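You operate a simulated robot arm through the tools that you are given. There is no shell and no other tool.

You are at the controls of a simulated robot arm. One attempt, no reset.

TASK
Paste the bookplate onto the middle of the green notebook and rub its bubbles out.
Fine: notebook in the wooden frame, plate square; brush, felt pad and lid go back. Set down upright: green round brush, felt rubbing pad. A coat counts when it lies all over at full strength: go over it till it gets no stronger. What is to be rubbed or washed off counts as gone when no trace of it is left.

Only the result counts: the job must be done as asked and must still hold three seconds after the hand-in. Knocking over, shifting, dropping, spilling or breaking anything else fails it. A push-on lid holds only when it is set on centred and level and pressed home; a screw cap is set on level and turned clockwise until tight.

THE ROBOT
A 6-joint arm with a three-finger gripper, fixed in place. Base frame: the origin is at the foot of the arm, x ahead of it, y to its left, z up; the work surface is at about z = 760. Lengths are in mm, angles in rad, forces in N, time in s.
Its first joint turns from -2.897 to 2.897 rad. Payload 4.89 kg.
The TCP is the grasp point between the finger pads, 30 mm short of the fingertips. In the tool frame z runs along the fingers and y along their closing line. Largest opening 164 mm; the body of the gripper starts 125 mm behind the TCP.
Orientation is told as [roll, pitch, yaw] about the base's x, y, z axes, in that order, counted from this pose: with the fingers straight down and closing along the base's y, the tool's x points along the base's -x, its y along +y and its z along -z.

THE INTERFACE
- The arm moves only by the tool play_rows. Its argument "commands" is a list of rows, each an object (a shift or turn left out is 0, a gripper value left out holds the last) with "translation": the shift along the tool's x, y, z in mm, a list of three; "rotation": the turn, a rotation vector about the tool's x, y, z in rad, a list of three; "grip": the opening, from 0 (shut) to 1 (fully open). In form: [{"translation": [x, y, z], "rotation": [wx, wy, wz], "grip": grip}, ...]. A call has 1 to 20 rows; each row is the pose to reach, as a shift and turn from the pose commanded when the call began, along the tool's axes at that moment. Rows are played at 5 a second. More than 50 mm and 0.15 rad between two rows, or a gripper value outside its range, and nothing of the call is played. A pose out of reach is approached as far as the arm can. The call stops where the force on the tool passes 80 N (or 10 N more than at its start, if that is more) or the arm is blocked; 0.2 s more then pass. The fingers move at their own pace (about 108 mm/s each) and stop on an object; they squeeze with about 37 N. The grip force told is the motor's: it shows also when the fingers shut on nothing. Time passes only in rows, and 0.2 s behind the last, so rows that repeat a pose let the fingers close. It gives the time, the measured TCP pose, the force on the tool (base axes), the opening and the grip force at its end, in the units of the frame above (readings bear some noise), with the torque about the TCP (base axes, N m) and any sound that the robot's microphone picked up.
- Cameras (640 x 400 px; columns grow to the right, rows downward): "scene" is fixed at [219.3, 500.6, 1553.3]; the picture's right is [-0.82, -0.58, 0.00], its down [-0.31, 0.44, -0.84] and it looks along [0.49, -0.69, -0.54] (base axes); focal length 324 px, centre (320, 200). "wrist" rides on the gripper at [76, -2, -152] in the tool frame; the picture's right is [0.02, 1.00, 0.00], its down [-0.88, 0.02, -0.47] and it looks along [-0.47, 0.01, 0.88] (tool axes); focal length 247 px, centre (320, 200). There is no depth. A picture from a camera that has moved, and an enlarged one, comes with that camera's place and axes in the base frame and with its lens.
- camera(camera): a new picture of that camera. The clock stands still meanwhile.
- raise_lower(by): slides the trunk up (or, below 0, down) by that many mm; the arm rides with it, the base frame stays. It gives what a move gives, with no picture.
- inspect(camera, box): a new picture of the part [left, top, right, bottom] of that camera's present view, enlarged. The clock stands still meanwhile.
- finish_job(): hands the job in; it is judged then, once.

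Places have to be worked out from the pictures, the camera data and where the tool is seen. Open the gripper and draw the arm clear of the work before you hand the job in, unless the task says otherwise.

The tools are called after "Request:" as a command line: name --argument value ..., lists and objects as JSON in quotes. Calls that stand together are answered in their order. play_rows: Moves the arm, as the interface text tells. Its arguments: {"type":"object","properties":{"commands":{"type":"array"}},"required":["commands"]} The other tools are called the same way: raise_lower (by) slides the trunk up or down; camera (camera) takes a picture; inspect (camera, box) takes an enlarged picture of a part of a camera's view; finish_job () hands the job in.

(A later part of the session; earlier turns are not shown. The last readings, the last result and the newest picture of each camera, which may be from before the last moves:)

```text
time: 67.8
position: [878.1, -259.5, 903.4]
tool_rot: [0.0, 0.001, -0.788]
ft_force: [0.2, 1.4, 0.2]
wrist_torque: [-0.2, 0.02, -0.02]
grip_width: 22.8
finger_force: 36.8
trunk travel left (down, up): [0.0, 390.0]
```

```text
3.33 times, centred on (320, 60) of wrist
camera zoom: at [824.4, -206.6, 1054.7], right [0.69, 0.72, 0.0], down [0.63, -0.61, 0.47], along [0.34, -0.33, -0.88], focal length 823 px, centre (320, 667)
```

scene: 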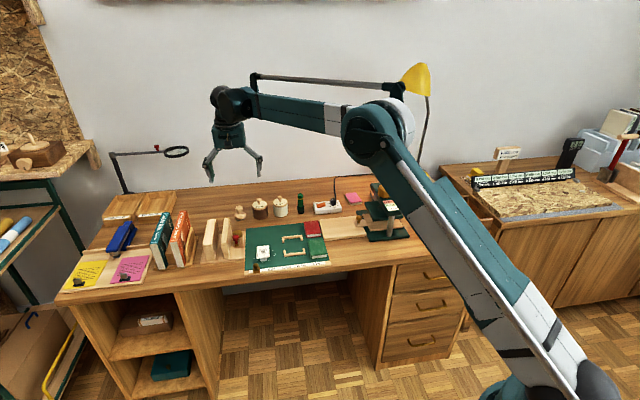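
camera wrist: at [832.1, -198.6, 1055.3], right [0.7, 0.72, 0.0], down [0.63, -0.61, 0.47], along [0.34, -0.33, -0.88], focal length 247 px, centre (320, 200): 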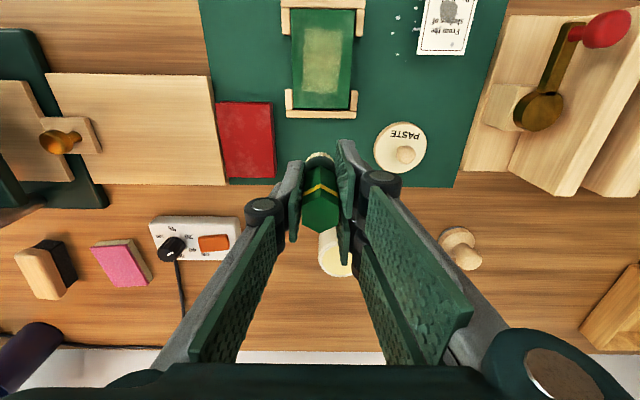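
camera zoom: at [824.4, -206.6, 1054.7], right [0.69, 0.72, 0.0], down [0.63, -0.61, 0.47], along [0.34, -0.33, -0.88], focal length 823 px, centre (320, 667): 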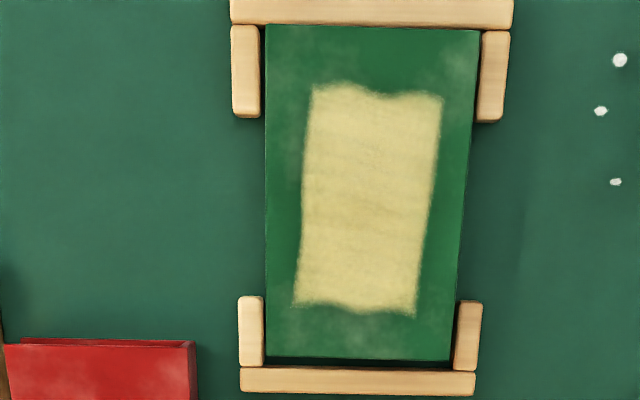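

No further change, so the coat is at full strength. I'll return the brush to its original spot and lower it to just above the table.

Request:
play_rows --commands '[{"translation": [-35, -10, 0], "grip": 0.08}, {"translation": [-75, -22, 0]}, {"translation": [-110, -34, 0]}, {"translation": [-137, -41.4, 0]}, {"translation": [-137, -41.4, 25]}, {"translation": [-137, -41.4, 50]}, {"translation": [-137, -41.4, 68]}, {"translation": [-137, -41.4, 68]}]'

Request:
inspect --camera "scene" --box '[280, 180, 330, 220]'

Request:
camera --camera "wrist"

```text
time: 69.6
position: [945.2, -388.6, 832.7]
tool_rot: [-0.001, -0.001, -0.791]
ft_force: [-0.6, 0.8, -0.2]
wrist_torque: [0.01, -0.01, 0.0]
grip_width: 22.6
finger_force: 36.8
trunk travel left (down, up): [0.0, 390.0]
```

```text
10.00 times, centred on (305, 200) of scene
camera zoom: at [219.3, 500.6, 1553.3], right [-0.82, -0.58, 0.0], down [-0.31, 0.44, -0.84], along [0.49, -0.69, -0.54], focal length 3244 px, centre (470, 200)
```

zoom: 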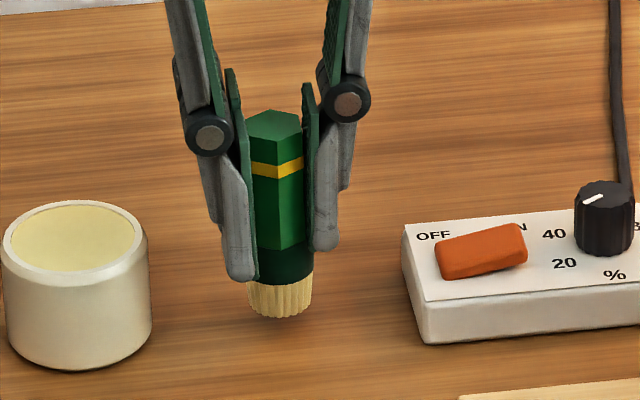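

```text
taken
camera wrist: at [891.0, -334.9, 984.9], right [0.7, 0.72, 0.0], down [0.63, -0.61, 0.47], along [0.34, -0.33, -0.88], focal length 247 px, centre (320, 200)
```

wrist: 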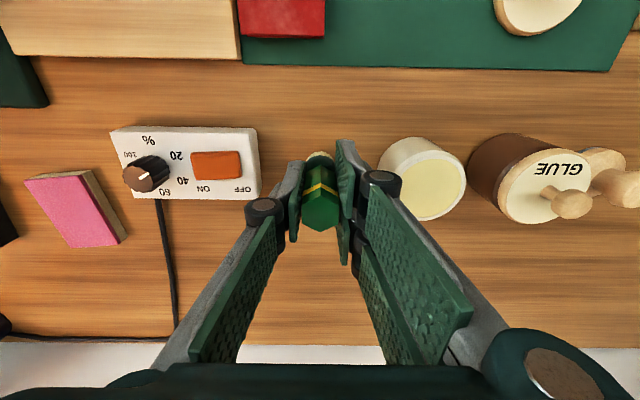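

By the picture the brush is about 10 mm above its resting height. I'll lower in small steps until light contact.

Request:
play_rows --commands '[{"translation": [0, 0, 4], "grip": 0.08}, {"translation": [0, 0, 7]}, {"translation": [0, 0, 7]}]'

Request:
play_rows --commands '[{"translation": [0, 0, 1], "grip": 0.08}, {"translation": [0, 0, 1]}]'

Request:
play_rows --commands '[{"translation": [0, 0, 1], "grip": 0.08}, {"translation": [0, 0, 1]}]'

```text
time: 70.4
position: [946.0, -387.7, 826.6]
tool_rot: [0.001, 0.001, -0.79]
ft_force: [-0.4, 0.5, -1.1]
wrist_torque: [0.01, 0.02, -0.01]
grip_width: 22.5
finger_force: 36.9
trunk travel left (down, up): [0.0, 390.0]
```

```text
time: 71.0
position: [945.8, -387.8, 824.9]
tool_rot: [0.002, 0.001, -0.79]
ft_force: [-0.6, 0.3, -0.1]
wrist_torque: [0.03, 0.01, 0.01]
grip_width: 22.7
finger_force: 36.7
trunk travel left (down, up): [0.0, 390.0]
```

```text
time: 71.6
position: [945.7, -387.6, 825.0]
tool_rot: [0.0, 0.0, -0.791]
ft_force: [-0.2, -0.5, -0.7]
wrist_torque: [0.02, -0.03, 0.0]
grip_width: 22.6
finger_force: 36.9
trunk travel left (down, up): [0.0, 390.0]
```

Request:
play_rows --commands '[{"translation": [0, 0, 1], "grip": 0.08}, {"translation": [0, 0, 1]}]'

Request:
inspect --camera "scene" --box '[280, 180, 330, 220]'

```text
time: 72.2
position: [945.4, -386.4, 823.1]
tool_rot: [0.0, 0.001, -0.792]
ft_force: [-0.1, -0.1, -0.7]
wrist_torque: [0.02, -0.03, -0.01]
grip_width: 22.6
finger_force: 36.9
trunk travel left (down, up): [0.0, 390.0]
```

```text
10.00 times, centred on (305, 200) of scene
camera zoom: at [219.3, 500.6, 1553.3], right [-0.82, -0.58, 0.0], down [-0.31, 0.44, -0.84], along [0.49, -0.69, -0.54], focal length 3244 px, centre (470, 200)
```

zoom: 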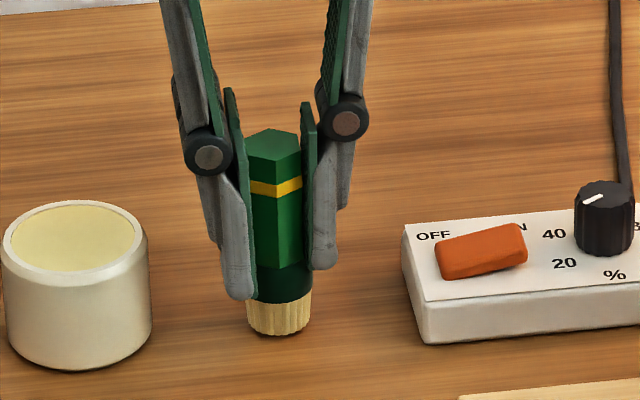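

Nearly there, with about 1–1.5 mm left. I'll continue in small steps.

Request:
play_rows --commands '[{"translation": [0, 0, 1], "grip": 0.08}, {"translation": [0, 0, 1]}]'

Request:
play_rows --commands '[{"translation": [0, 0, 0.7], "grip": 0.08}, {"translation": [0, 0, 0.7]}]'

```text
time: 72.8
position: [945.8, -387.1, 824.1]
tool_rot: [0.0, 0.001, -0.79]
ft_force: [0.4, 0.0, -0.1]
wrist_torque: [-0.04, 0.02, 0.02]
grip_width: 22.7
finger_force: 37.0
trunk travel left (down, up): [0.0, 390.0]
```

```text
time: 73.4
position: [946.6, -388.1, 822.7]
tool_rot: [-0.002, 0.0, -0.791]
ft_force: [0.5, 0.7, -0.3]
wrist_torque: [0.02, 0.0, -0.01]
grip_width: 22.7
finger_force: 37.4
trunk travel left (down, up): [0.0, 390.0]
```

Request:
play_rows --commands '[{"translation": [0, 0, 0.7], "grip": 0.08}, {"translation": [0, 0, 0.7]}]'

Request:
inspect --camera "scene" --box '[290, 200, 320, 220]'

```text
time: 74.0
position: [945.4, -386.4, 822.0]
tool_rot: [0.001, 0.0, -0.79]
ft_force: [0.4, -0.2, 0.9]
wrist_torque: [0.02, 0.01, 0.01]
grip_width: 22.4
finger_force: 37.8
trunk travel left (down, up): [0.0, 390.0]
```

```text
16.00 times, centred on (305, 210) of scene
camera zoom: at [219.3, 500.6, 1553.3], right [-0.82, -0.58, 0.0], down [-0.31, 0.44, -0.84], along [0.49, -0.69, -0.54], focal length 5191 px, centre (560, 40)
```

zoom: 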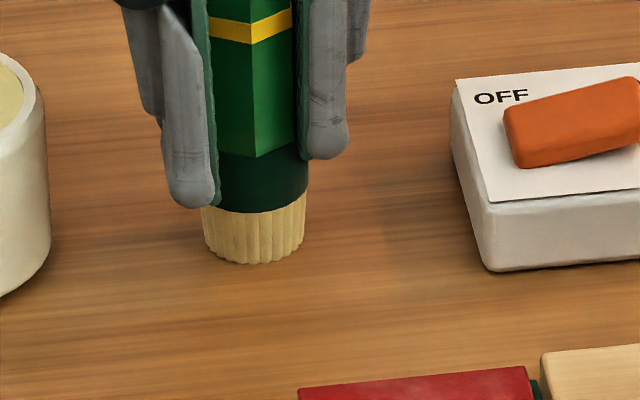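

Request:
play_rows --commands '[{"translation": [0, 0, 0.6], "grip": 0.08}, {"translation": [0, 0, 0.6]}]'

```text
time: 74.6
position: [946.2, -387.5, 821.3]
tool_rot: [0.0, -0.001, -0.791]
ft_force: [2.5, -0.9, 8.2]
wrist_torque: [0.01, -0.11, 0.0]
grip_width: 22.8
finger_force: 36.8
trunk travel left (down, up): [0.0, 390.0]
```

Contact at 8 N. The brush is standing on the table at its old spot, so I'll release it and rise.

Request:
play_rows --commands '[{"translation": [0, 0, -0.3], "grip": 0.16}, {"translation": [0, 0, -0.3], "grip": 0.22}, {"translation": [0, 0, -0.3], "grip": 0.3}, {"translation": [0, 0, -0.3], "grip": 0.3}, {"translation": [0, 0, -25]}, {"translation": [0, 0, -60]}, {"translation": [0, 0, -100]}]'

Request:
inspect --camera "scene" --box '[280, 180, 330, 220]'

Request:
inspect --camera "wrist" --box '[240, 90, 400, 210]'

```text
time: 76.2
position: [946.5, -388.4, 920.6]
tool_rot: [0.0, 0.0, -0.791]
ft_force: [1.8, -0.3, -1.6]
wrist_torque: [0.1, 0.18, 0.01]
grip_width: 48.9
finger_force: 0.0
trunk travel left (down, up): [0.0, 390.0]
```

```text
10.00 times, centred on (305, 200) of scene
camera zoom: at [219.3, 500.6, 1553.3], right [-0.82, -0.58, 0.0], down [-0.31, 0.44, -0.84], along [0.49, -0.69, -0.54], focal length 3244 px, centre (470, 200)
```

zoom: 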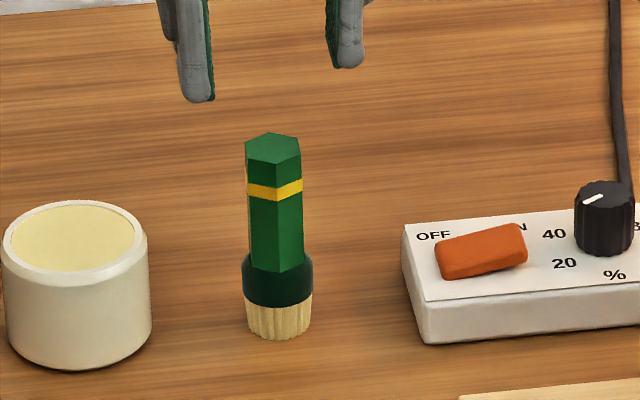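

```text
3.33 times, centred on (320, 150) of wrist
camera zoom: at [892.9, -335.4, 1072.2], right [0.7, 0.72, 0.0], down [0.63, -0.61, 0.47], along [0.34, -0.33, -0.88], focal length 823 px, centre (320, 367)
```

zoom: 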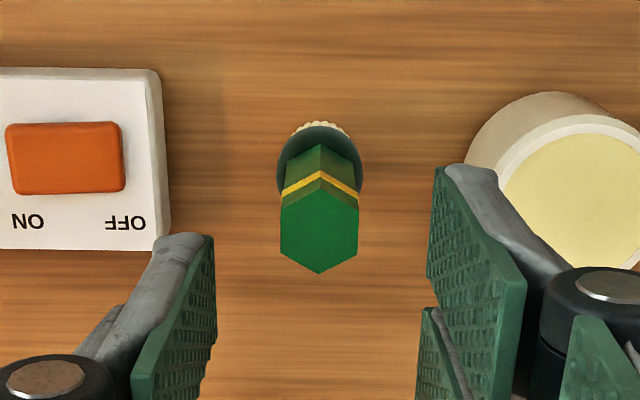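

The brush is back exactly where it stood. Now I'll move over the bookplate and look closely.

Request:
play_rows --commands '[{"translation": [30, 15, 0], "grip": 0.34}, {"translation": [70, 40, 0]}, {"translation": [110, 65, 0]}, {"translation": [150, 92, 0]}, {"translation": [190, 118, 0]}, {"translation": [228, 142, 10]}, {"translation": [258, 163, 30]}, {"translation": [258, 163, 40]}]'

Request:
camera --camera "wrist"

Request:
inspect --camera "wrist" --box '[240, 90, 400, 210]'

Request:
inspect --camera "scene" --box '[245, 225, 285, 265]'

```text
time: 78.0
position: [882.0, -87.6, 879.0]
tool_rot: [0.0, 0.0, -0.792]
ft_force: [-0.6, -2.2, 0.5]
wrist_torque: [0.13, -0.04, 0.01]
grip_width: 55.8
finger_force: 0.0
trunk travel left (down, up): [0.0, 390.0]
```

```text
taken
camera wrist: at [826.8, -35.5, 1032.0], right [0.7, 0.72, 0.0], down [0.63, -0.61, 0.47], along [0.34, -0.33, -0.88], focal length 247 px, centre (320, 200)
```

wrist: 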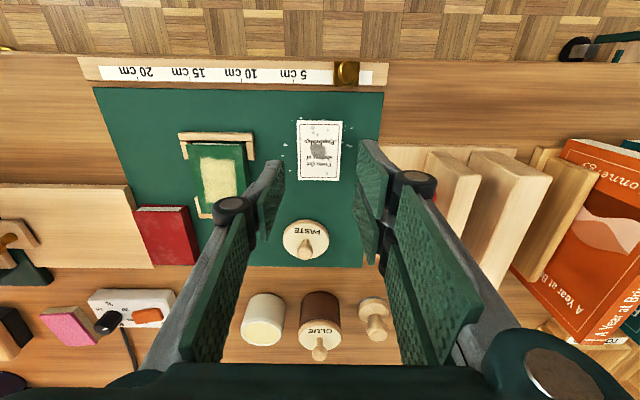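

```text
3.33 times, centred on (320, 150) of wrist
camera zoom: at [826.8, -35.5, 1032.0], right [0.7, 0.72, 0.0], down [0.63, -0.61, 0.47], along [0.34, -0.33, -0.88], focal length 823 px, centre (320, 367)
```

zoom: 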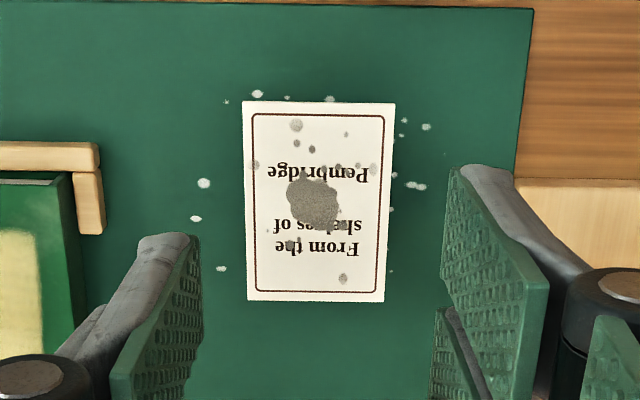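

```text
10.00 times, centred on (265, 245) of scene
camera zoom: at [219.3, 500.6, 1553.3], right [-0.82, -0.58, 0.0], down [-0.31, 0.44, -0.84], along [0.49, -0.69, -0.54], focal length 3244 px, centre (870, -250)
```

zoom: 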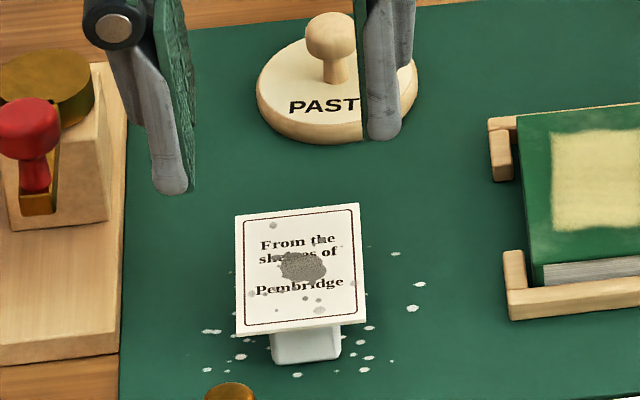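

The plate is about 44 × 62 mm, centred 1.2 mm forward and 1.6 mm left of the TCP, with its top near z = 788. I'll align and descend partway, then compare tip and plate heights in the scene view.

Request:
play_rows --commands '[{"translation": [1.2, -1.6, 20]}, {"translation": [1.2, -1.6, 40]}, {"translation": [1.2, -1.6, 52]}, {"translation": [1.2, -1.6, 52]}]'

Request:
inspect --camera "scene" --box '[247, 230, 287, 260]'

Request:
inspect --camera "wrist" --box '[250, 100, 390, 200]'

```text
time: 79.0
position: [878.3, -89.7, 827.4]
tool_rot: [0.002, -0.001, -0.79]
ft_force: [-0.1, 0.1, 1.1]
wrist_torque: [0.01, 0.0, 0.02]
grip_width: 55.7
finger_force: 0.0
trunk travel left (down, up): [0.0, 390.0]
```

```text
13.33 times, centred on (267, 245) of scene
camera zoom: at [219.3, 500.6, 1553.3], right [-0.82, -0.58, 0.0], down [-0.31, 0.44, -0.84], along [0.49, -0.69, -0.54], focal length 4326 px, centre (1027, -400)
```

zoom: 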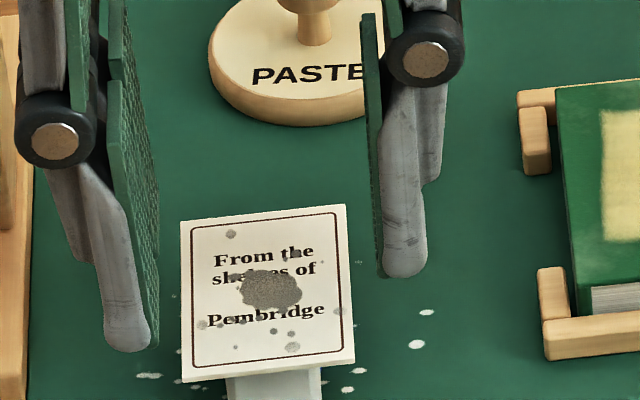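

```text
4.00 times, centred on (320, 150) of wrist
camera zoom: at [824.4, -36.5, 980.1], right [0.7, 0.72, 0.0], down [0.63, -0.61, 0.47], along [0.34, -0.33, -0.88], focal length 988 px, centre (320, 400)
```

zoom: 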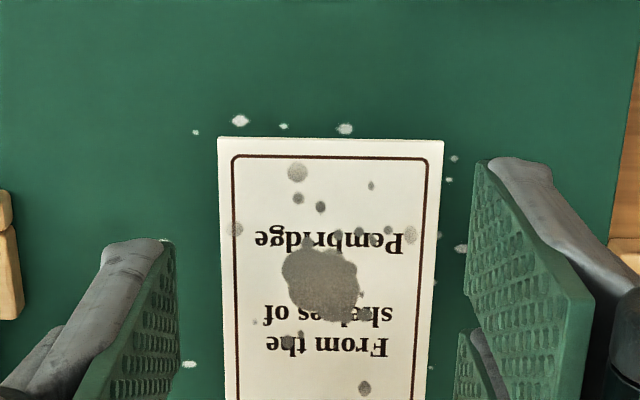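

To get the plate height reliably, I'll rise, close the fingers, and touch the plate lightly over its pedestal.

Request:
play_rows --commands '[{"translation": [0, 0, -15], "grip": 0.15}, {"translation": [0, 0, -15], "grip": 0.0}, {"translation": [0, 0, -15], "grip": 0.0}, {"translation": [0, 0, -15], "grip": 0.0}, {"translation": [0, 0, 0], "grip": 0.0}, {"translation": [0, 0, 3]}, {"translation": [0, 0, 5]}]'

Request:
play_rows --commands '[{"translation": [0, 0, 1], "grip": 0}, {"translation": [0, 0, 1]}]'

Request:
play_rows --commands '[{"translation": [0, 0, 1], "grip": 0}, {"translation": [0, 0, 1]}]'

```text
time: 80.6
position: [878.4, -90.0, 824.2]
tool_rot: [0.001, -0.001, -0.79]
ft_force: [-0.4, 0.2, 0.7]
wrist_torque: [0.01, 0.0, 0.01]
grip_width: 0.1
finger_force: 36.8
trunk travel left (down, up): [0.0, 390.0]
```

```text
time: 81.2
position: [878.7, -89.4, 822.9]
tool_rot: [0.001, -0.001, -0.791]
ft_force: [-0.2, 0.0, -0.6]
wrist_torque: [-0.02, 0.01, -0.01]
grip_width: 0.0
finger_force: 37.3
trunk travel left (down, up): [0.0, 390.0]
```

```text
time: 81.8
position: [877.9, -90.3, 822.1]
tool_rot: [0.002, 0.0, -0.79]
ft_force: [0.3, -0.4, 0.2]
wrist_torque: [0.01, -0.02, 0.01]
grip_width: 0.0
finger_force: 37.2
trunk travel left (down, up): [0.0, 390.0]
```

No contact yet, about 7 mm down from the previous pose. I'll continue in 1 mm steps.

Request:
play_rows --commands '[{"translation": [0, 0, 1], "grip": 0}, {"translation": [0, 0, 1]}]'

Request:
inspect --camera "scene" --box '[247, 230, 287, 260]'

```text
time: 82.4
position: [878.5, -89.0, 820.7]
tool_rot: [0.001, 0.0, -0.79]
ft_force: [0.1, -0.4, 0.5]
wrist_torque: [0.0, 0.01, 0.01]
grip_width: 0.2
finger_force: 37.0
trunk travel left (down, up): [0.0, 390.0]
```

```text
13.33 times, centred on (267, 245) of scene
camera zoom: at [219.3, 500.6, 1553.3], right [-0.82, -0.58, 0.0], down [-0.31, 0.44, -0.84], along [0.49, -0.69, -0.54], focal length 4326 px, centre (1027, -400)
```

zoom: 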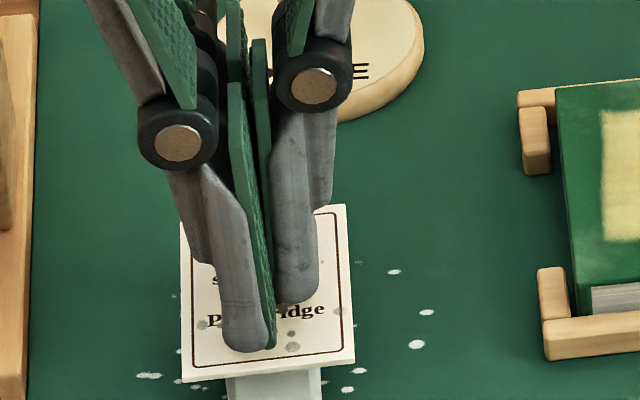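

Request:
play_rows --commands '[{"translation": [0, 0, 1], "grip": 0}, {"translation": [0, 0, 1]}]'

Request:
play_rows --commands '[{"translation": [0, 0, 1], "grip": 0}, {"translation": [0, 0, 1]}]'

```text
time: 83.0
position: [878.6, -90.0, 819.9]
tool_rot: [0.001, 0.0, -0.79]
ft_force: [0.5, -0.4, -0.8]
wrist_torque: [0.03, 0.02, 0.01]
grip_width: 0.0
finger_force: 36.9
trunk travel left (down, up): [0.0, 390.0]
```

```text
time: 83.6
position: [878.8, -89.4, 817.9]
tool_rot: [0.0, 0.0, -0.791]
ft_force: [-0.4, -1.1, 0.2]
wrist_torque: [-0.01, 0.01, 0.01]
grip_width: 0.2
finger_force: 37.2
trunk travel left (down, up): [0.0, 390.0]
```

Request:
play_rows --commands '[{"translation": [0, 0, 0.7], "grip": 0}, {"translation": [0, 0, 0.7]}]'

Request:
play_rows --commands '[{"translation": [0, 0, 0.7], "grip": 0}, {"translation": [0, 0, 0.7]}]'

Request:
play_rows --commands '[{"translation": [0, 0, 0.7], "grip": 0}, {"translation": [0, 0, 0.7]}]'

```text
time: 84.2
position: [878.0, -89.0, 818.6]
tool_rot: [-0.002, -0.001, -0.789]
ft_force: [0.3, 0.8, 0.7]
wrist_torque: [-0.01, 0.0, -0.02]
grip_width: 0.0
finger_force: 37.3
trunk travel left (down, up): [0.0, 390.0]
```

```text
time: 84.8
position: [877.7, -89.9, 818.1]
tool_rot: [0.0, 0.0, -0.791]
ft_force: [0.2, -0.5, 0.7]
wrist_torque: [0.0, -0.01, -0.04]
grip_width: 0.2
finger_force: 37.2
trunk travel left (down, up): [0.0, 390.0]
```

```text
time: 85.4
position: [878.6, -89.2, 817.4]
tool_rot: [0.0, 0.0, -0.79]
ft_force: [1.1, -0.2, -1.0]
wrist_torque: [0.01, 0.0, 0.02]
grip_width: 0.0
finger_force: 37.2
trunk travel left (down, up): [0.0, 390.0]
```

Request:
play_rows --commands '[{"translation": [0, 0, 0.7], "grip": 0}, {"translation": [0, 0, 0.7]}]'

Request:
play_rows --commands '[{"translation": [0, 0, 0.7], "grip": 0}, {"translation": [0, 0, 0.7]}]'

Request:
inspect --camera "scene" --box '[247, 230, 287, 260]'

```text
time: 86.0
position: [879.1, -89.7, 815.7]
tool_rot: [0.001, 0.0, -0.79]
ft_force: [-0.5, 0.4, -0.4]
wrist_torque: [-0.01, 0.02, 0.02]
grip_width: 0.0
finger_force: 36.9
trunk travel left (down, up): [0.0, 390.0]
```

```text
time: 86.6
position: [878.9, -89.0, 815.6]
tool_rot: [0.0, 0.0, -0.791]
ft_force: [0.1, 0.8, 0.5]
wrist_torque: [0.03, 0.01, 0.03]
grip_width: 5.7
finger_force: 36.6
trunk travel left (down, up): [0.0, 390.0]
```

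```text
13.33 times, centred on (267, 245) of scene
camera zoom: at [219.3, 500.6, 1553.3], right [-0.82, -0.58, 0.0], down [-0.31, 0.44, -0.84], along [0.49, -0.69, -0.54], focal length 4326 px, centre (1027, -400)
```

zoom: 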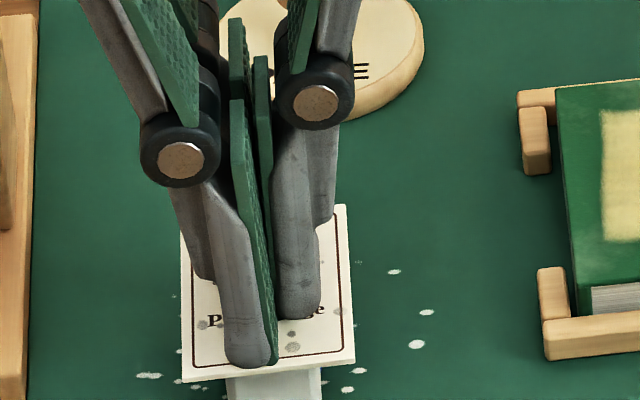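

The finger opening jumped, which marks contact: the plate top is at about TCP 815.5. I'll rise, open, and re-check that the plate hasn't moved.

Request:
play_rows --commands '[{"translation": [0, 0, -5], "grip": 0}, {"translation": [0, 0, -15], "grip": 0.2}, {"translation": [0, 0, -15], "grip": 0.34}, {"translation": [0, 0, -15], "grip": 0.34}, {"translation": [0, 0, -15], "grip": 0.34}]'

Request:
inspect --camera "wrist" --box '[250, 110, 390, 230]'

Request:
inspect --camera "scene" --box '[247, 230, 287, 260]'

```text
time: 87.8
position: [878.4, -90.3, 830.8]
tool_rot: [0.0, 0.001, -0.79]
ft_force: [1.0, -0.3, 0.8]
wrist_torque: [0.0, 0.03, -0.03]
grip_width: 55.6
finger_force: 0.1
trunk travel left (down, up): [0.0, 390.0]
```

```text
3.33 times, centred on (320, 170) of wrist
camera zoom: at [824.0, -36.7, 982.0], right [0.7, 0.72, 0.0], down [0.63, -0.61, 0.47], along [0.34, -0.33, -0.88], focal length 823 px, centre (320, 300)
```

zoom: 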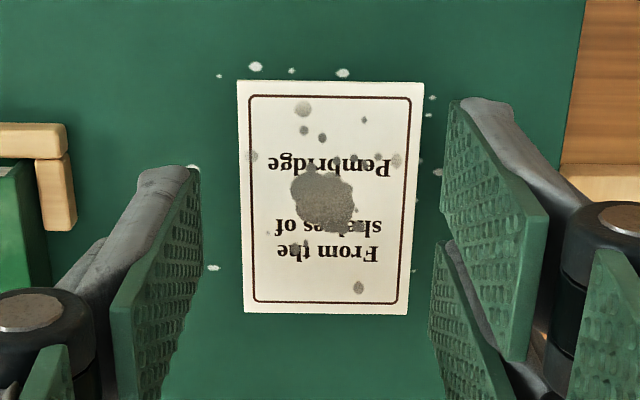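

```text
13.33 times, centred on (267, 245) of scene
camera zoom: at [219.3, 500.6, 1553.3], right [-0.82, -0.58, 0.0], down [-0.31, 0.44, -0.84], along [0.49, -0.69, -0.54], focal length 4326 px, centre (1027, -400)
```

zoom: 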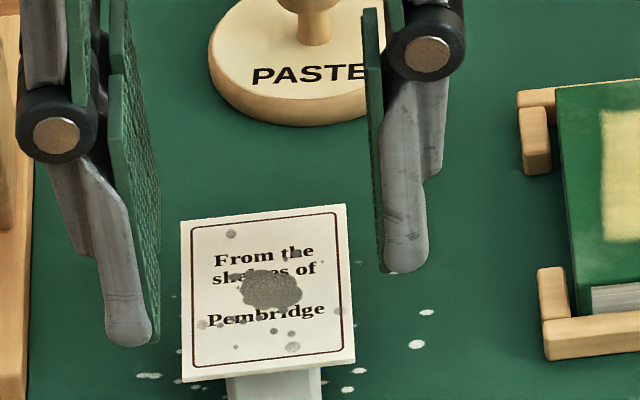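

The plate hasn't moved and sits 1.3 mm back and 1.5 mm right of the TCP. I'll centre on it, go down so the tips are 3.5 mm below its top face, and pause.

Request:
play_rows --commands '[{"translation": [-1.3, 1.45, 6]}, {"translation": [-1.3, 1.45, 12]}, {"translation": [-1.3, 1.45, 18.5]}, {"translation": [-1.3, 1.45, 18.5]}, {"translation": [-1.3, 1.45, 18.5]}]'

Request:
inspect --camera "wrist" --box '[250, 110, 390, 230]'

Request:
inspect --camera "scene" --box '[247, 230, 287, 260]'

```text
time: 89.0
position: [880.5, -89.1, 812.5]
tool_rot: [-0.001, 0.002, -0.79]
ft_force: [-0.5, -0.3, -0.3]
wrist_torque: [0.02, -0.01, -0.01]
grip_width: 55.8
finger_force: 0.0
trunk travel left (down, up): [0.0, 390.0]
```

```text
3.33 times, centred on (320, 170) of wrist
camera zoom: at [826.0, -36.9, 963.2], right [0.7, 0.72, 0.0], down [0.63, -0.61, 0.47], along [0.34, -0.33, -0.88], focal length 823 px, centre (320, 300)
```

zoom: 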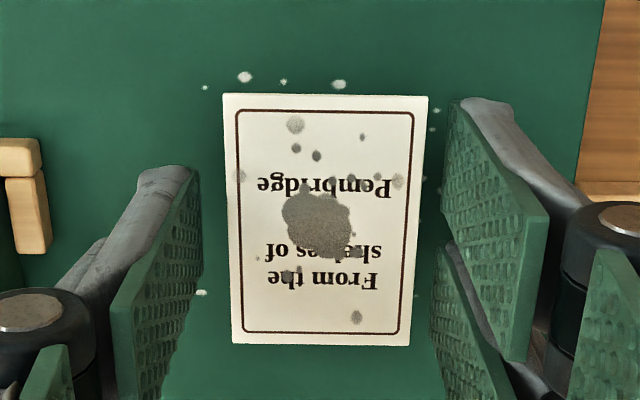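

```text
13.33 times, centred on (267, 245) of scene
camera zoom: at [219.3, 500.6, 1553.3], right [-0.82, -0.58, 0.0], down [-0.31, 0.44, -0.84], along [0.49, -0.69, -0.54], focal length 4326 px, centre (1027, -400)
```

zoom: 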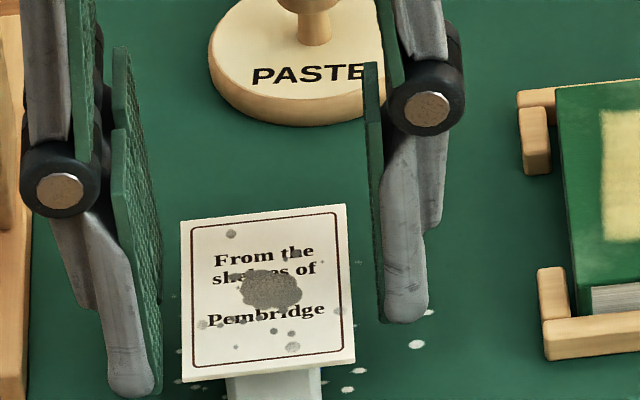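

The plate is centred between the fingers. I'll close gently.

Request:
play_rows --commands '[{"grip": 0.31}, {"grip": 0.28}, {"grip": 0.25}, {"grip": 0.22}, {"grip": 0.22}]'

Request:
inspect --camera "wrist" --box '[250, 110, 390, 230]'

Request:
inspect --camera "scene" --box '[247, 230, 287, 260]'

```text
time: 90.2
position: [880.7, -89.0, 811.3]
tool_rot: [-0.001, -0.002, -0.792]
ft_force: [1.0, 0.5, -0.5]
wrist_torque: [0.02, 0.01, -0.01]
grip_width: 40.1
finger_force: 37.4
trunk travel left (down, up): [0.0, 390.0]
```

```text
3.33 times, centred on (320, 170) of wrist
camera zoom: at [826.1, -36.9, 963.2], right [0.7, 0.72, 0.0], down [0.63, -0.61, 0.47], along [0.34, -0.33, -0.88], focal length 823 px, centre (320, 300)
```

zoom: 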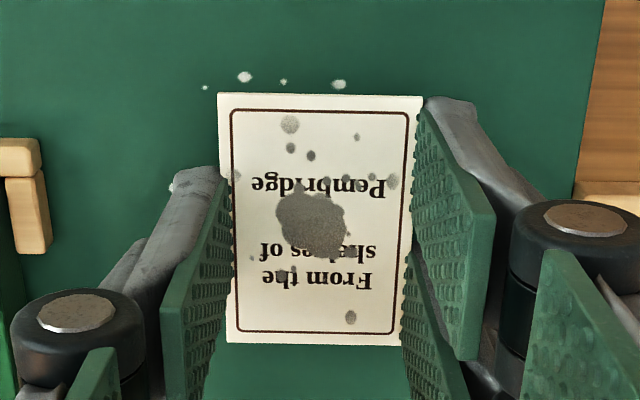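

```text
13.33 times, centred on (267, 245) of scene
camera zoom: at [219.3, 500.6, 1553.3], right [-0.82, -0.58, 0.0], down [-0.31, 0.44, -0.84], along [0.49, -0.69, -0.54], focal length 4326 px, centre (1027, -400)
```

zoom: 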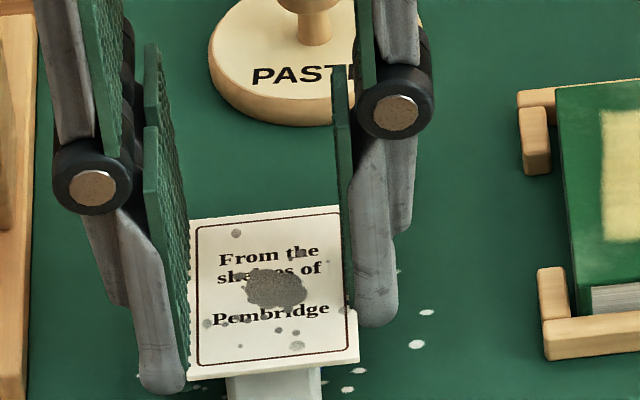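

It's gripped at 40 mm and square in the fingers. I'll lift a little and check that it comes up level.

Request:
play_rows --commands '[{"translation": [0, 0, -2], "grip": 0.22}, {"translation": [0, 0, -6]}, {"translation": [0, 0, -12]}, {"translation": [0, 0, -20]}, {"translation": [0, 0, -20]}]'

Request:
inspect --camera "scene" --box '[247, 225, 287, 255]'

Request:
inspect --camera "wrist" --box '[250, 110, 390, 230]'

```text
time: 91.4
position: [880.6, -89.6, 831.6]
tool_rot: [0.001, 0.001, -0.792]
ft_force: [0.1, -0.7, -0.6]
wrist_torque: [-0.01, 0.03, 0.02]
grip_width: 40.0
finger_force: 36.9
trunk travel left (down, up): [0.0, 390.0]
```

```text
13.33 times, centred on (267, 240) of scene
camera zoom: at [219.3, 500.6, 1553.3], right [-0.82, -0.58, 0.0], down [-0.31, 0.44, -0.84], along [0.49, -0.69, -0.54], focal length 4326 px, centre (1027, -333)
```

zoom: 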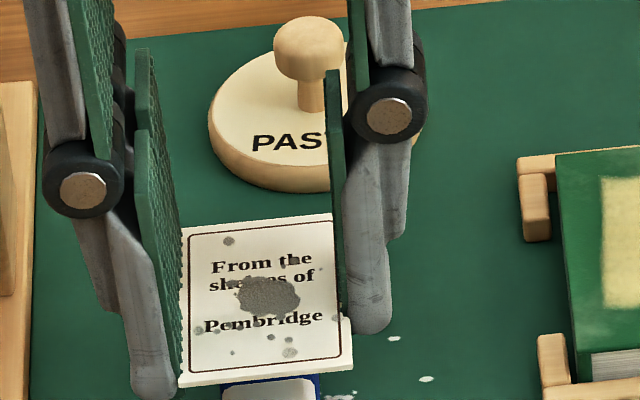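

```text
3.33 times, centred on (320, 170) of wrist
camera zoom: at [826.0, -36.9, 983.6], right [0.7, 0.72, 0.0], down [0.63, -0.61, 0.47], along [0.34, -0.33, -0.88], focal length 823 px, centre (320, 300)
```

zoom: 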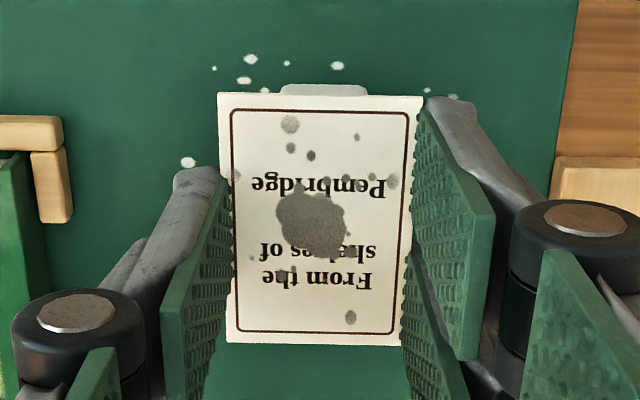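

The plate came up level. I'll carry it over the notebook and settle, then compare its edges with the notebook's.

Request:
play_rows --commands '[{"translation": [0, 0, -25], "grip": 0.22}, {"translation": [-8, -22, -25]}, {"translation": [-16, -50, -25]}, {"translation": [-26, -80, -25]}, {"translation": [-38.7, -108.6, -25]}, {"translation": [-38.7, -108.6, -25]}, {"translation": [-38.7, -108.6, -25]}, {"translation": [-38.7, -108.6, -25]}]'

Request:
inspect --camera "wrist" --box '[240, 80, 400, 220]'

Request:
inspect --camera "scene" --box '[270, 210, 320, 260]'

```text
time: 93.2
position: [829.2, -192.5, 857.2]
tool_rot: [0.0, 0.001, -0.789]
ft_force: [-0.2, 0.7, 0.4]
wrist_torque: [-0.03, -0.01, -0.06]
grip_width: 40.1
finger_force: 37.4
trunk travel left (down, up): [0.0, 390.0]
```

```text
2.86 times, centred on (320, 150) of wrist
camera zoom: at [775.9, -139.6, 1009.2], right [0.7, 0.72, 0.0], down [0.63, -0.61, 0.47], along [0.34, -0.33, -0.88], focal length 706 px, centre (320, 343)
```

zoom: 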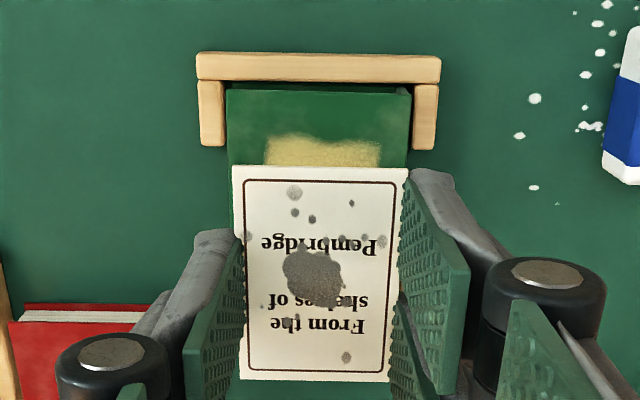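

```text
8.00 times, centred on (295, 235) of scene
camera zoom: at [219.3, 500.6, 1553.3], right [-0.82, -0.58, 0.0], down [-0.31, 0.44, -0.84], along [0.49, -0.69, -0.54], focal length 2596 px, centre (520, -80)
```

zoom: 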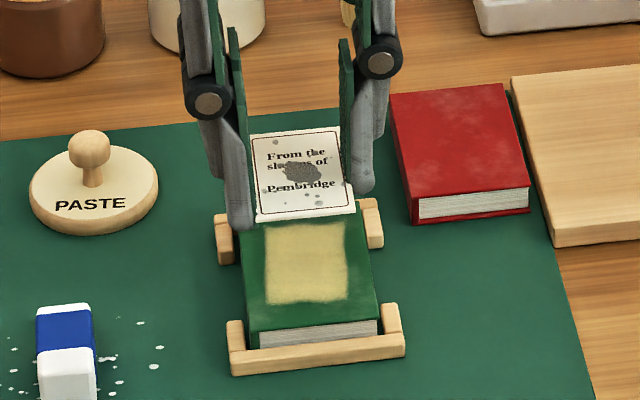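

The plate and notebook are aligned to well under a millimetre after a -0.3/-0.6 mm correction. I'll shift and lower to just above the cover.

Request:
play_rows --commands '[{"translation": [-0.3, -0.6, 0], "grip": 0.22}, {"translation": [-0.3, -0.6, 15]}, {"translation": [-0.3, -0.6, 30]}, {"translation": [-0.3, -0.6, 40]}, {"translation": [-0.3, -0.6, 40]}, {"translation": [-0.3, -0.6, 40]}]'

Request:
inspect --camera "wrist" --box '[240, 80, 400, 220]'

Request:
inspect --camera "scene" --box '[270, 220, 320, 260]'

```text
time: 94.6
position: [831.0, -194.1, 816.8]
tool_rot: [-0.001, 0.001, -0.791]
ft_force: [0.4, 0.1, 0.0]
wrist_torque: [-0.01, -0.03, 0.01]
grip_width: 39.8
finger_force: 37.1
trunk travel left (down, up): [0.0, 390.0]
```

```text
2.86 times, centred on (320, 150) of wrist
camera zoom: at [776.0, -141.3, 968.3], right [0.7, 0.72, 0.0], down [0.63, -0.61, 0.47], along [0.34, -0.33, -0.88], focal length 706 px, centre (320, 343)
```

zoom: 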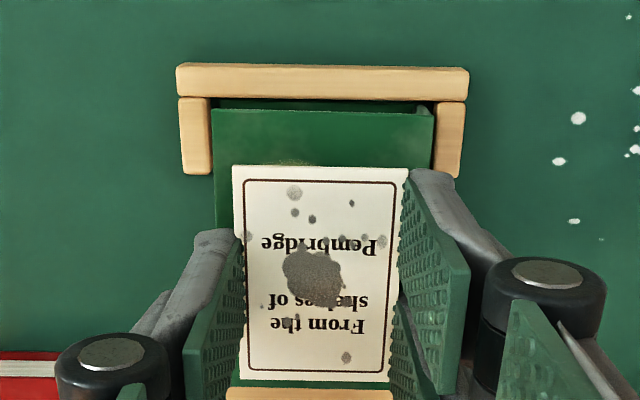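

```text
10.00 times, centred on (295, 240) of scene
camera zoom: at [219.3, 500.6, 1553.3], right [-0.82, -0.58, 0.0], down [-0.31, 0.44, -0.84], along [0.49, -0.69, -0.54], focal length 3244 px, centre (570, -200)
```

zoom: 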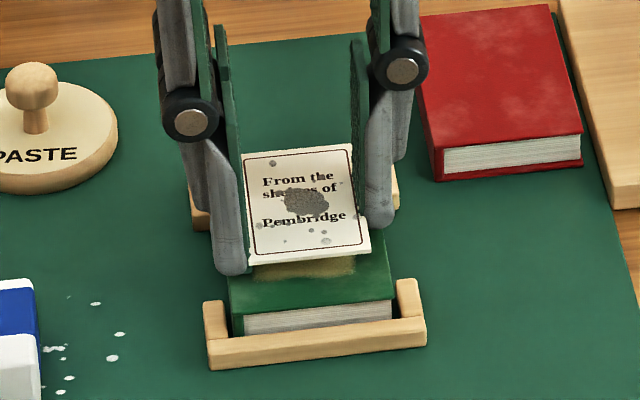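

Alignment is good within measurement noise. I'll lower in fine steps to contact.

Request:
play_rows --commands '[{"translation": [0.2, 0.3, 2], "grip": 0.22}, {"translation": [0.2, 0.3, 4]}, {"translation": [0.2, 0.3, 4]}]'

Request:
play_rows --commands '[{"translation": [0, 0, 1], "grip": 0.22}, {"translation": [0, 0, 1]}]'

Request:
play_rows --commands '[{"translation": [0, 0, 0.7], "grip": 0.22}, {"translation": [0, 0, 0.7]}]'

Request:
inspect --camera "scene" --box '[275, 225, 315, 255]'

```text
time: 95.4
position: [829.8, -192.9, 813.5]
tool_rot: [0.001, 0.0, -0.79]
ft_force: [0.0, -0.7, -0.6]
wrist_torque: [-0.02, 0.0, 0.01]
grip_width: 40.2
finger_force: 36.7
trunk travel left (down, up): [0.0, 390.0]
```

```text
time: 96.0
position: [830.5, -193.6, 811.3]
tool_rot: [0.0, 0.0, -0.791]
ft_force: [-0.3, 0.0, 0.4]
wrist_torque: [-0.04, 0.03, 0.0]
grip_width: 40.1
finger_force: 36.9
trunk travel left (down, up): [0.0, 390.0]
```

```text
time: 96.6
position: [829.4, -192.8, 811.6]
tool_rot: [0.0, 0.0, -0.79]
ft_force: [-0.3, -0.5, 0.1]
wrist_torque: [-0.02, 0.02, 0.0]
grip_width: 39.9
finger_force: 36.9
trunk travel left (down, up): [0.0, 390.0]
```

```text
13.33 times, centred on (295, 240) of scene
camera zoom: at [219.3, 500.6, 1553.3], right [-0.82, -0.58, 0.0], down [-0.31, 0.44, -0.84], along [0.49, -0.69, -0.54], focal length 4326 px, centre (653, -333)
```

zoom: 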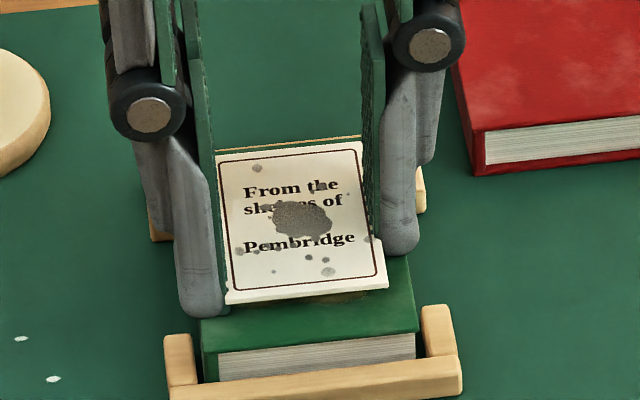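

Request:
play_rows --commands '[{"translation": [0, 0, 0.8], "grip": 0.22}, {"translation": [0, 0, 0.8]}]'

Request:
play_rows --commands '[{"translation": [0, 0, 0.7], "grip": 0.22}, {"translation": [0, 0, 0.7]}]'

Request:
inspect --camera "scene" --box '[275, 225, 315, 255]'

```text
time: 97.2
position: [829.3, -194.0, 811.3]
tool_rot: [0.0, 0.001, -0.79]
ft_force: [0.0, 0.5, 2.4]
wrist_torque: [0.02, 0.0, -0.01]
grip_width: 39.8
finger_force: 37.2
trunk travel left (down, up): [0.0, 390.0]
```

```text
time: 97.8
position: [829.3, -193.3, 810.2]
tool_rot: [0.001, 0.0, -0.79]
ft_force: [1.6, -0.2, 12.8]
wrist_torque: [0.1, -0.12, 0.02]
grip_width: 40.0
finger_force: 36.9
trunk travel left (down, up): [0.0, 390.0]
```

```text
13.33 times, centred on (295, 240) of scene
camera zoom: at [219.3, 500.6, 1553.3], right [-0.82, -0.58, 0.0], down [-0.31, 0.44, -0.84], along [0.49, -0.69, -0.54], focal length 4326 px, centre (653, -333)
```

zoom: 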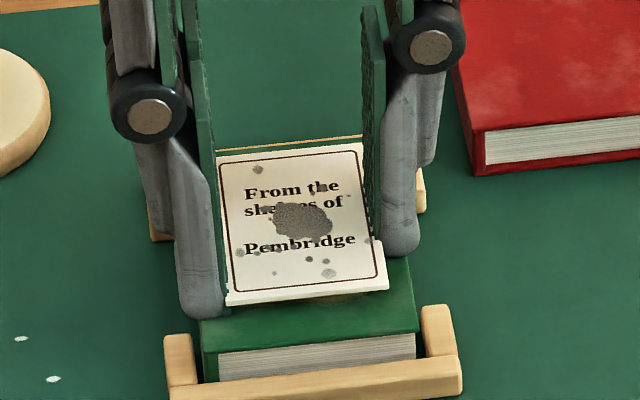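

Contact at about 13 N. I'll ease up half a millimetre, open slowly, then rise to inspect.

Request:
play_rows --commands '[{"translation": [0, 0, -0.5], "grip": 0.24}, {"translation": [0, 0, -0.5], "grip": 0.27}, {"translation": [0, 0, -0.5], "grip": 0.3}, {"translation": [0, 0, -0.5], "grip": 0.32}, {"translation": [0, 0, -0.5], "grip": 0.32}, {"translation": [0, 0, -15], "grip": 0.32}, {"translation": [0, 0, -45], "grip": 0.32}, {"translation": [0, 0, -45], "grip": 0.32}]'

Request:
inspect --camera "wrist" --box '[240, 80, 400, 220]'

Request:
inspect --camera "scene" --box '[275, 225, 315, 255]'

```text
time: 99.6
position: [830.2, -193.8, 854.8]
tool_rot: [0.0, 0.0, -0.79]
ft_force: [1.0, 0.7, -0.6]
wrist_torque: [0.02, 0.03, 0.0]
grip_width: 52.5
finger_force: 0.2
trunk travel left (down, up): [0.0, 390.0]
```

```text
2.86 times, centred on (320, 150) of wrist
camera zoom: at [776.0, -140.4, 1006.3], right [0.7, 0.72, 0.0], down [0.63, -0.61, 0.47], along [0.34, -0.33, -0.88], focal length 706 px, centre (320, 343)
```

zoom: 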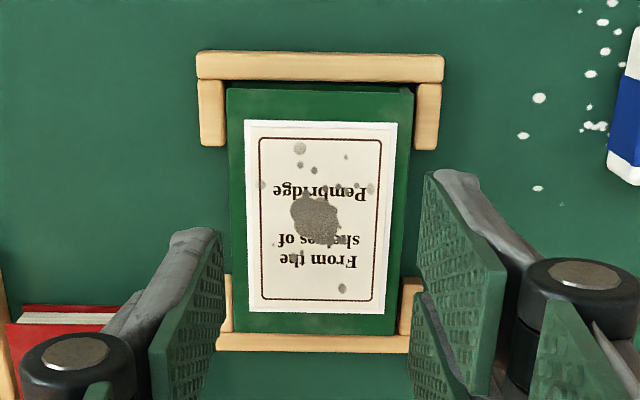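

```text
13.33 times, centred on (295, 240) of scene
camera zoom: at [219.3, 500.6, 1553.3], right [-0.82, -0.58, 0.0], down [-0.31, 0.44, -0.84], along [0.49, -0.69, -0.54], focal length 4326 px, centre (653, -333)
```

zoom: 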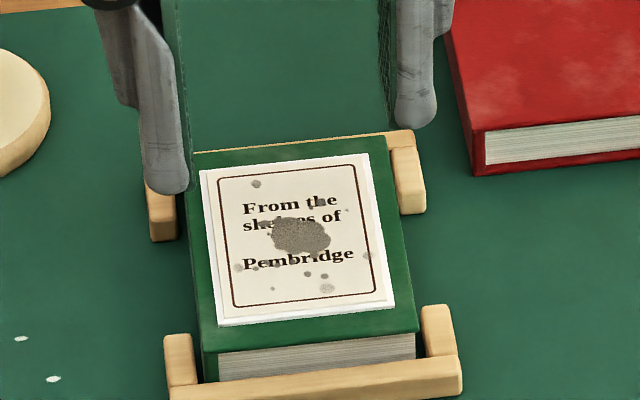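

The bookplate is down, centred and square on the notebook to within about 0.7 mm. Next I'll fetch the felt pad, flying high over to it.

Request:
play_rows --commands '[{"translation": [0, 0, -40], "grip": 0.4}, {"translation": [0, 0, -85]}, {"translation": [-35, 20, -100]}, {"translation": [-70, 42, -100]}, {"translation": [-100, 72, -100]}, {"translation": [-130, 105, -100]}, {"translation": [-160, 135, -100]}, {"translation": [-190, 168, -100]}, {"translation": [-222, 200, -100]}, {"translation": [-222, 200, -80]}, {"translation": [-222, 200, -60]}, {"translation": [-222, 200, -60]}, {"translation": [-222, 200, -60]}]'

Request:
camera --camera "wrist"

Request:
inspect --camera "wrist" --box '[240, 80, 400, 200]'

```text
time: 102.4
position: [1128.4, -210.6, 914.4]
tool_rot: [0.0, -0.001, -0.792]
ft_force: [0.1, -0.8, 0.5]
wrist_torque: [-0.03, -0.01, 0.0]
grip_width: 65.4
finger_force: 0.0
trunk travel left (down, up): [0.0, 390.0]
```

```text
taken
camera wrist: at [1073.9, -157.9, 1066.2], right [0.7, 0.72, 0.0], down [0.63, -0.61, 0.47], along [0.34, -0.33, -0.88], focal length 247 px, centre (320, 200)
```

wrist: 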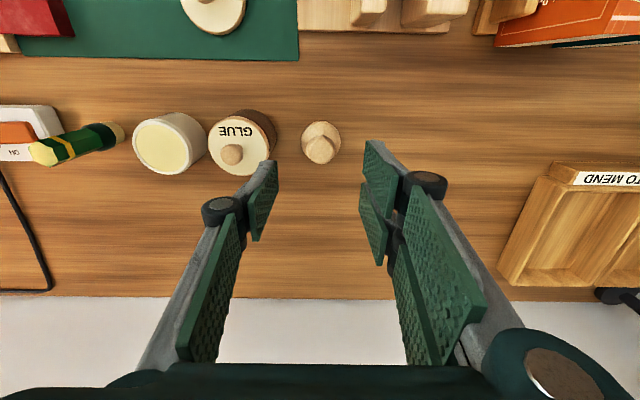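

```text
3.33 times, centred on (320, 140) of wrist
camera zoom: at [1073.9, -157.9, 1066.2], right [0.7, 0.72, 0.0], down [0.63, -0.61, 0.47], along [0.34, -0.33, -0.88], focal length 823 px, centre (320, 400)
```

zoom: 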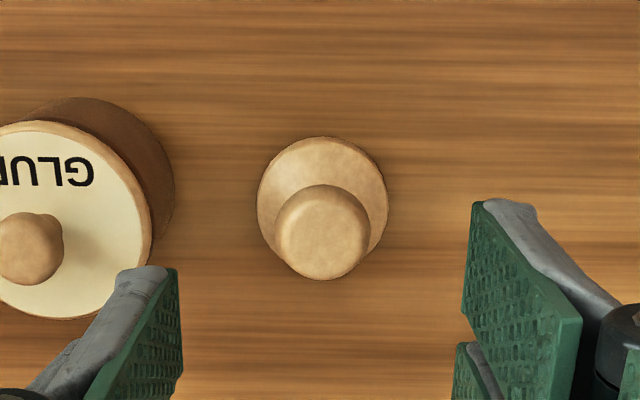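

The pad is about 0.8 mm behind the TCP. I'll narrow the opening and descend around its knob.

Request:
play_rows --commands '[{"translation": [-0.8, 0.6, 0], "grip": 0.32}, {"translation": [-0.8, 0.6, 30]}, {"translation": [-0.8, 0.6, 60]}, {"translation": [-0.8, 0.6, 85]}, {"translation": [-0.8, 0.6, 100]}, {"translation": [-0.8, 0.6, 100]}]'

Request:
inspect --camera "wrist" --box '[240, 90, 400, 210]'

Request:
inspect --camera "scene" --box '[220, 190, 260, 225]'

```text
time: 103.8
position: [1130.5, -211.3, 813.4]
tool_rot: [0.002, 0.0, -0.79]
ft_force: [-0.1, 0.1, -0.1]
wrist_torque: [-0.05, 0.0, 0.0]
grip_width: 52.4
finger_force: 0.1
trunk travel left (down, up): [0.0, 390.0]
```

```text
3.33 times, centred on (320, 150) of wrist
camera zoom: at [1075.1, -159.1, 966.0], right [0.7, 0.72, 0.0], down [0.63, -0.61, 0.47], along [0.34, -0.33, -0.88], focal length 823 px, centre (320, 367)
```

zoom: 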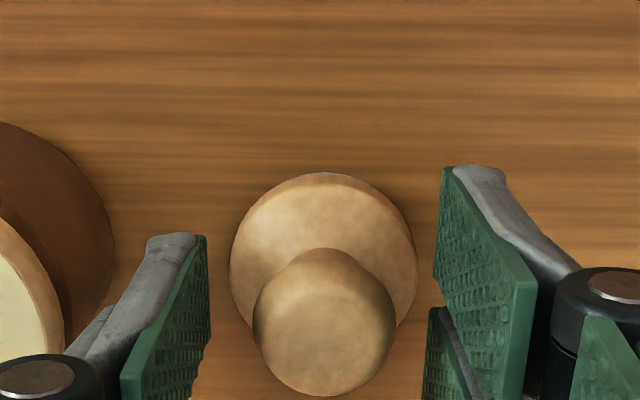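

```text
11.43 times, centred on (240, 208) of scene
camera zoom: at [219.3, 500.6, 1553.3], right [-0.82, -0.58, 0.0], down [-0.31, 0.44, -0.84], along [0.49, -0.69, -0.54], focal length 3708 px, centre (1234, 114)
```

zoom: 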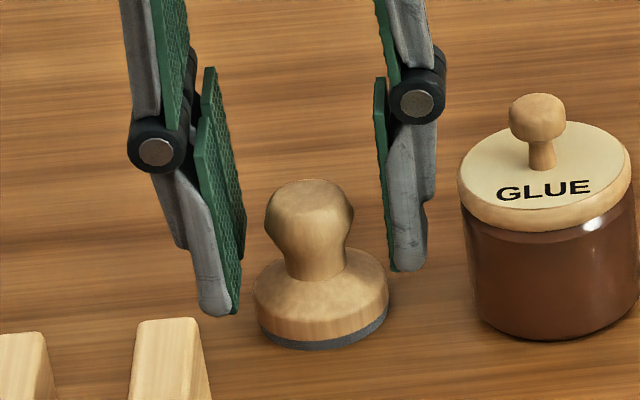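

The knob is centred between the fingers and the tips are above the disc. I'll close on it.

Request:
play_rows --commands '[{"grip": 0.25}, {"grip": 0.2}, {"grip": 0.15}, {"grip": 0.12}, {"grip": 0.12}]'

Request:
inspect --camera "scene" --box '[220, 190, 260, 225]'

```text
time: 105.0
position: [1129.5, -212.2, 815.3]
tool_rot: [0.001, 0.001, -0.791]
ft_force: [0.2, 0.1, 1.1]
wrist_torque: [-0.02, 0.01, -0.01]
grip_width: 29.0
finger_force: 37.0
trunk travel left (down, up): [0.0, 390.0]
```

```text
11.43 times, centred on (240, 208) of scene
camera zoom: at [219.3, 500.6, 1553.3], right [-0.82, -0.58, 0.0], down [-0.31, 0.44, -0.84], along [0.49, -0.69, -0.54], focal length 3708 px, centre (1234, 114)
```

zoom: 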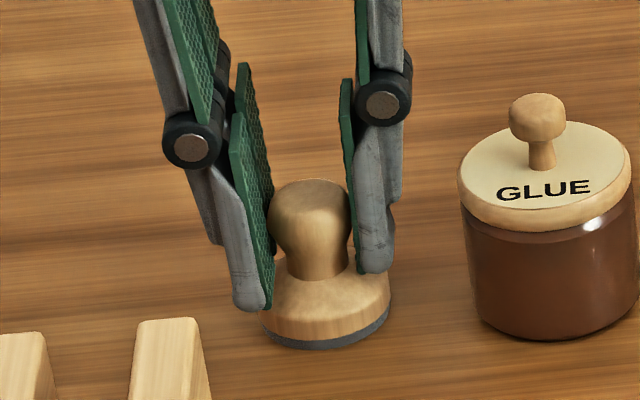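

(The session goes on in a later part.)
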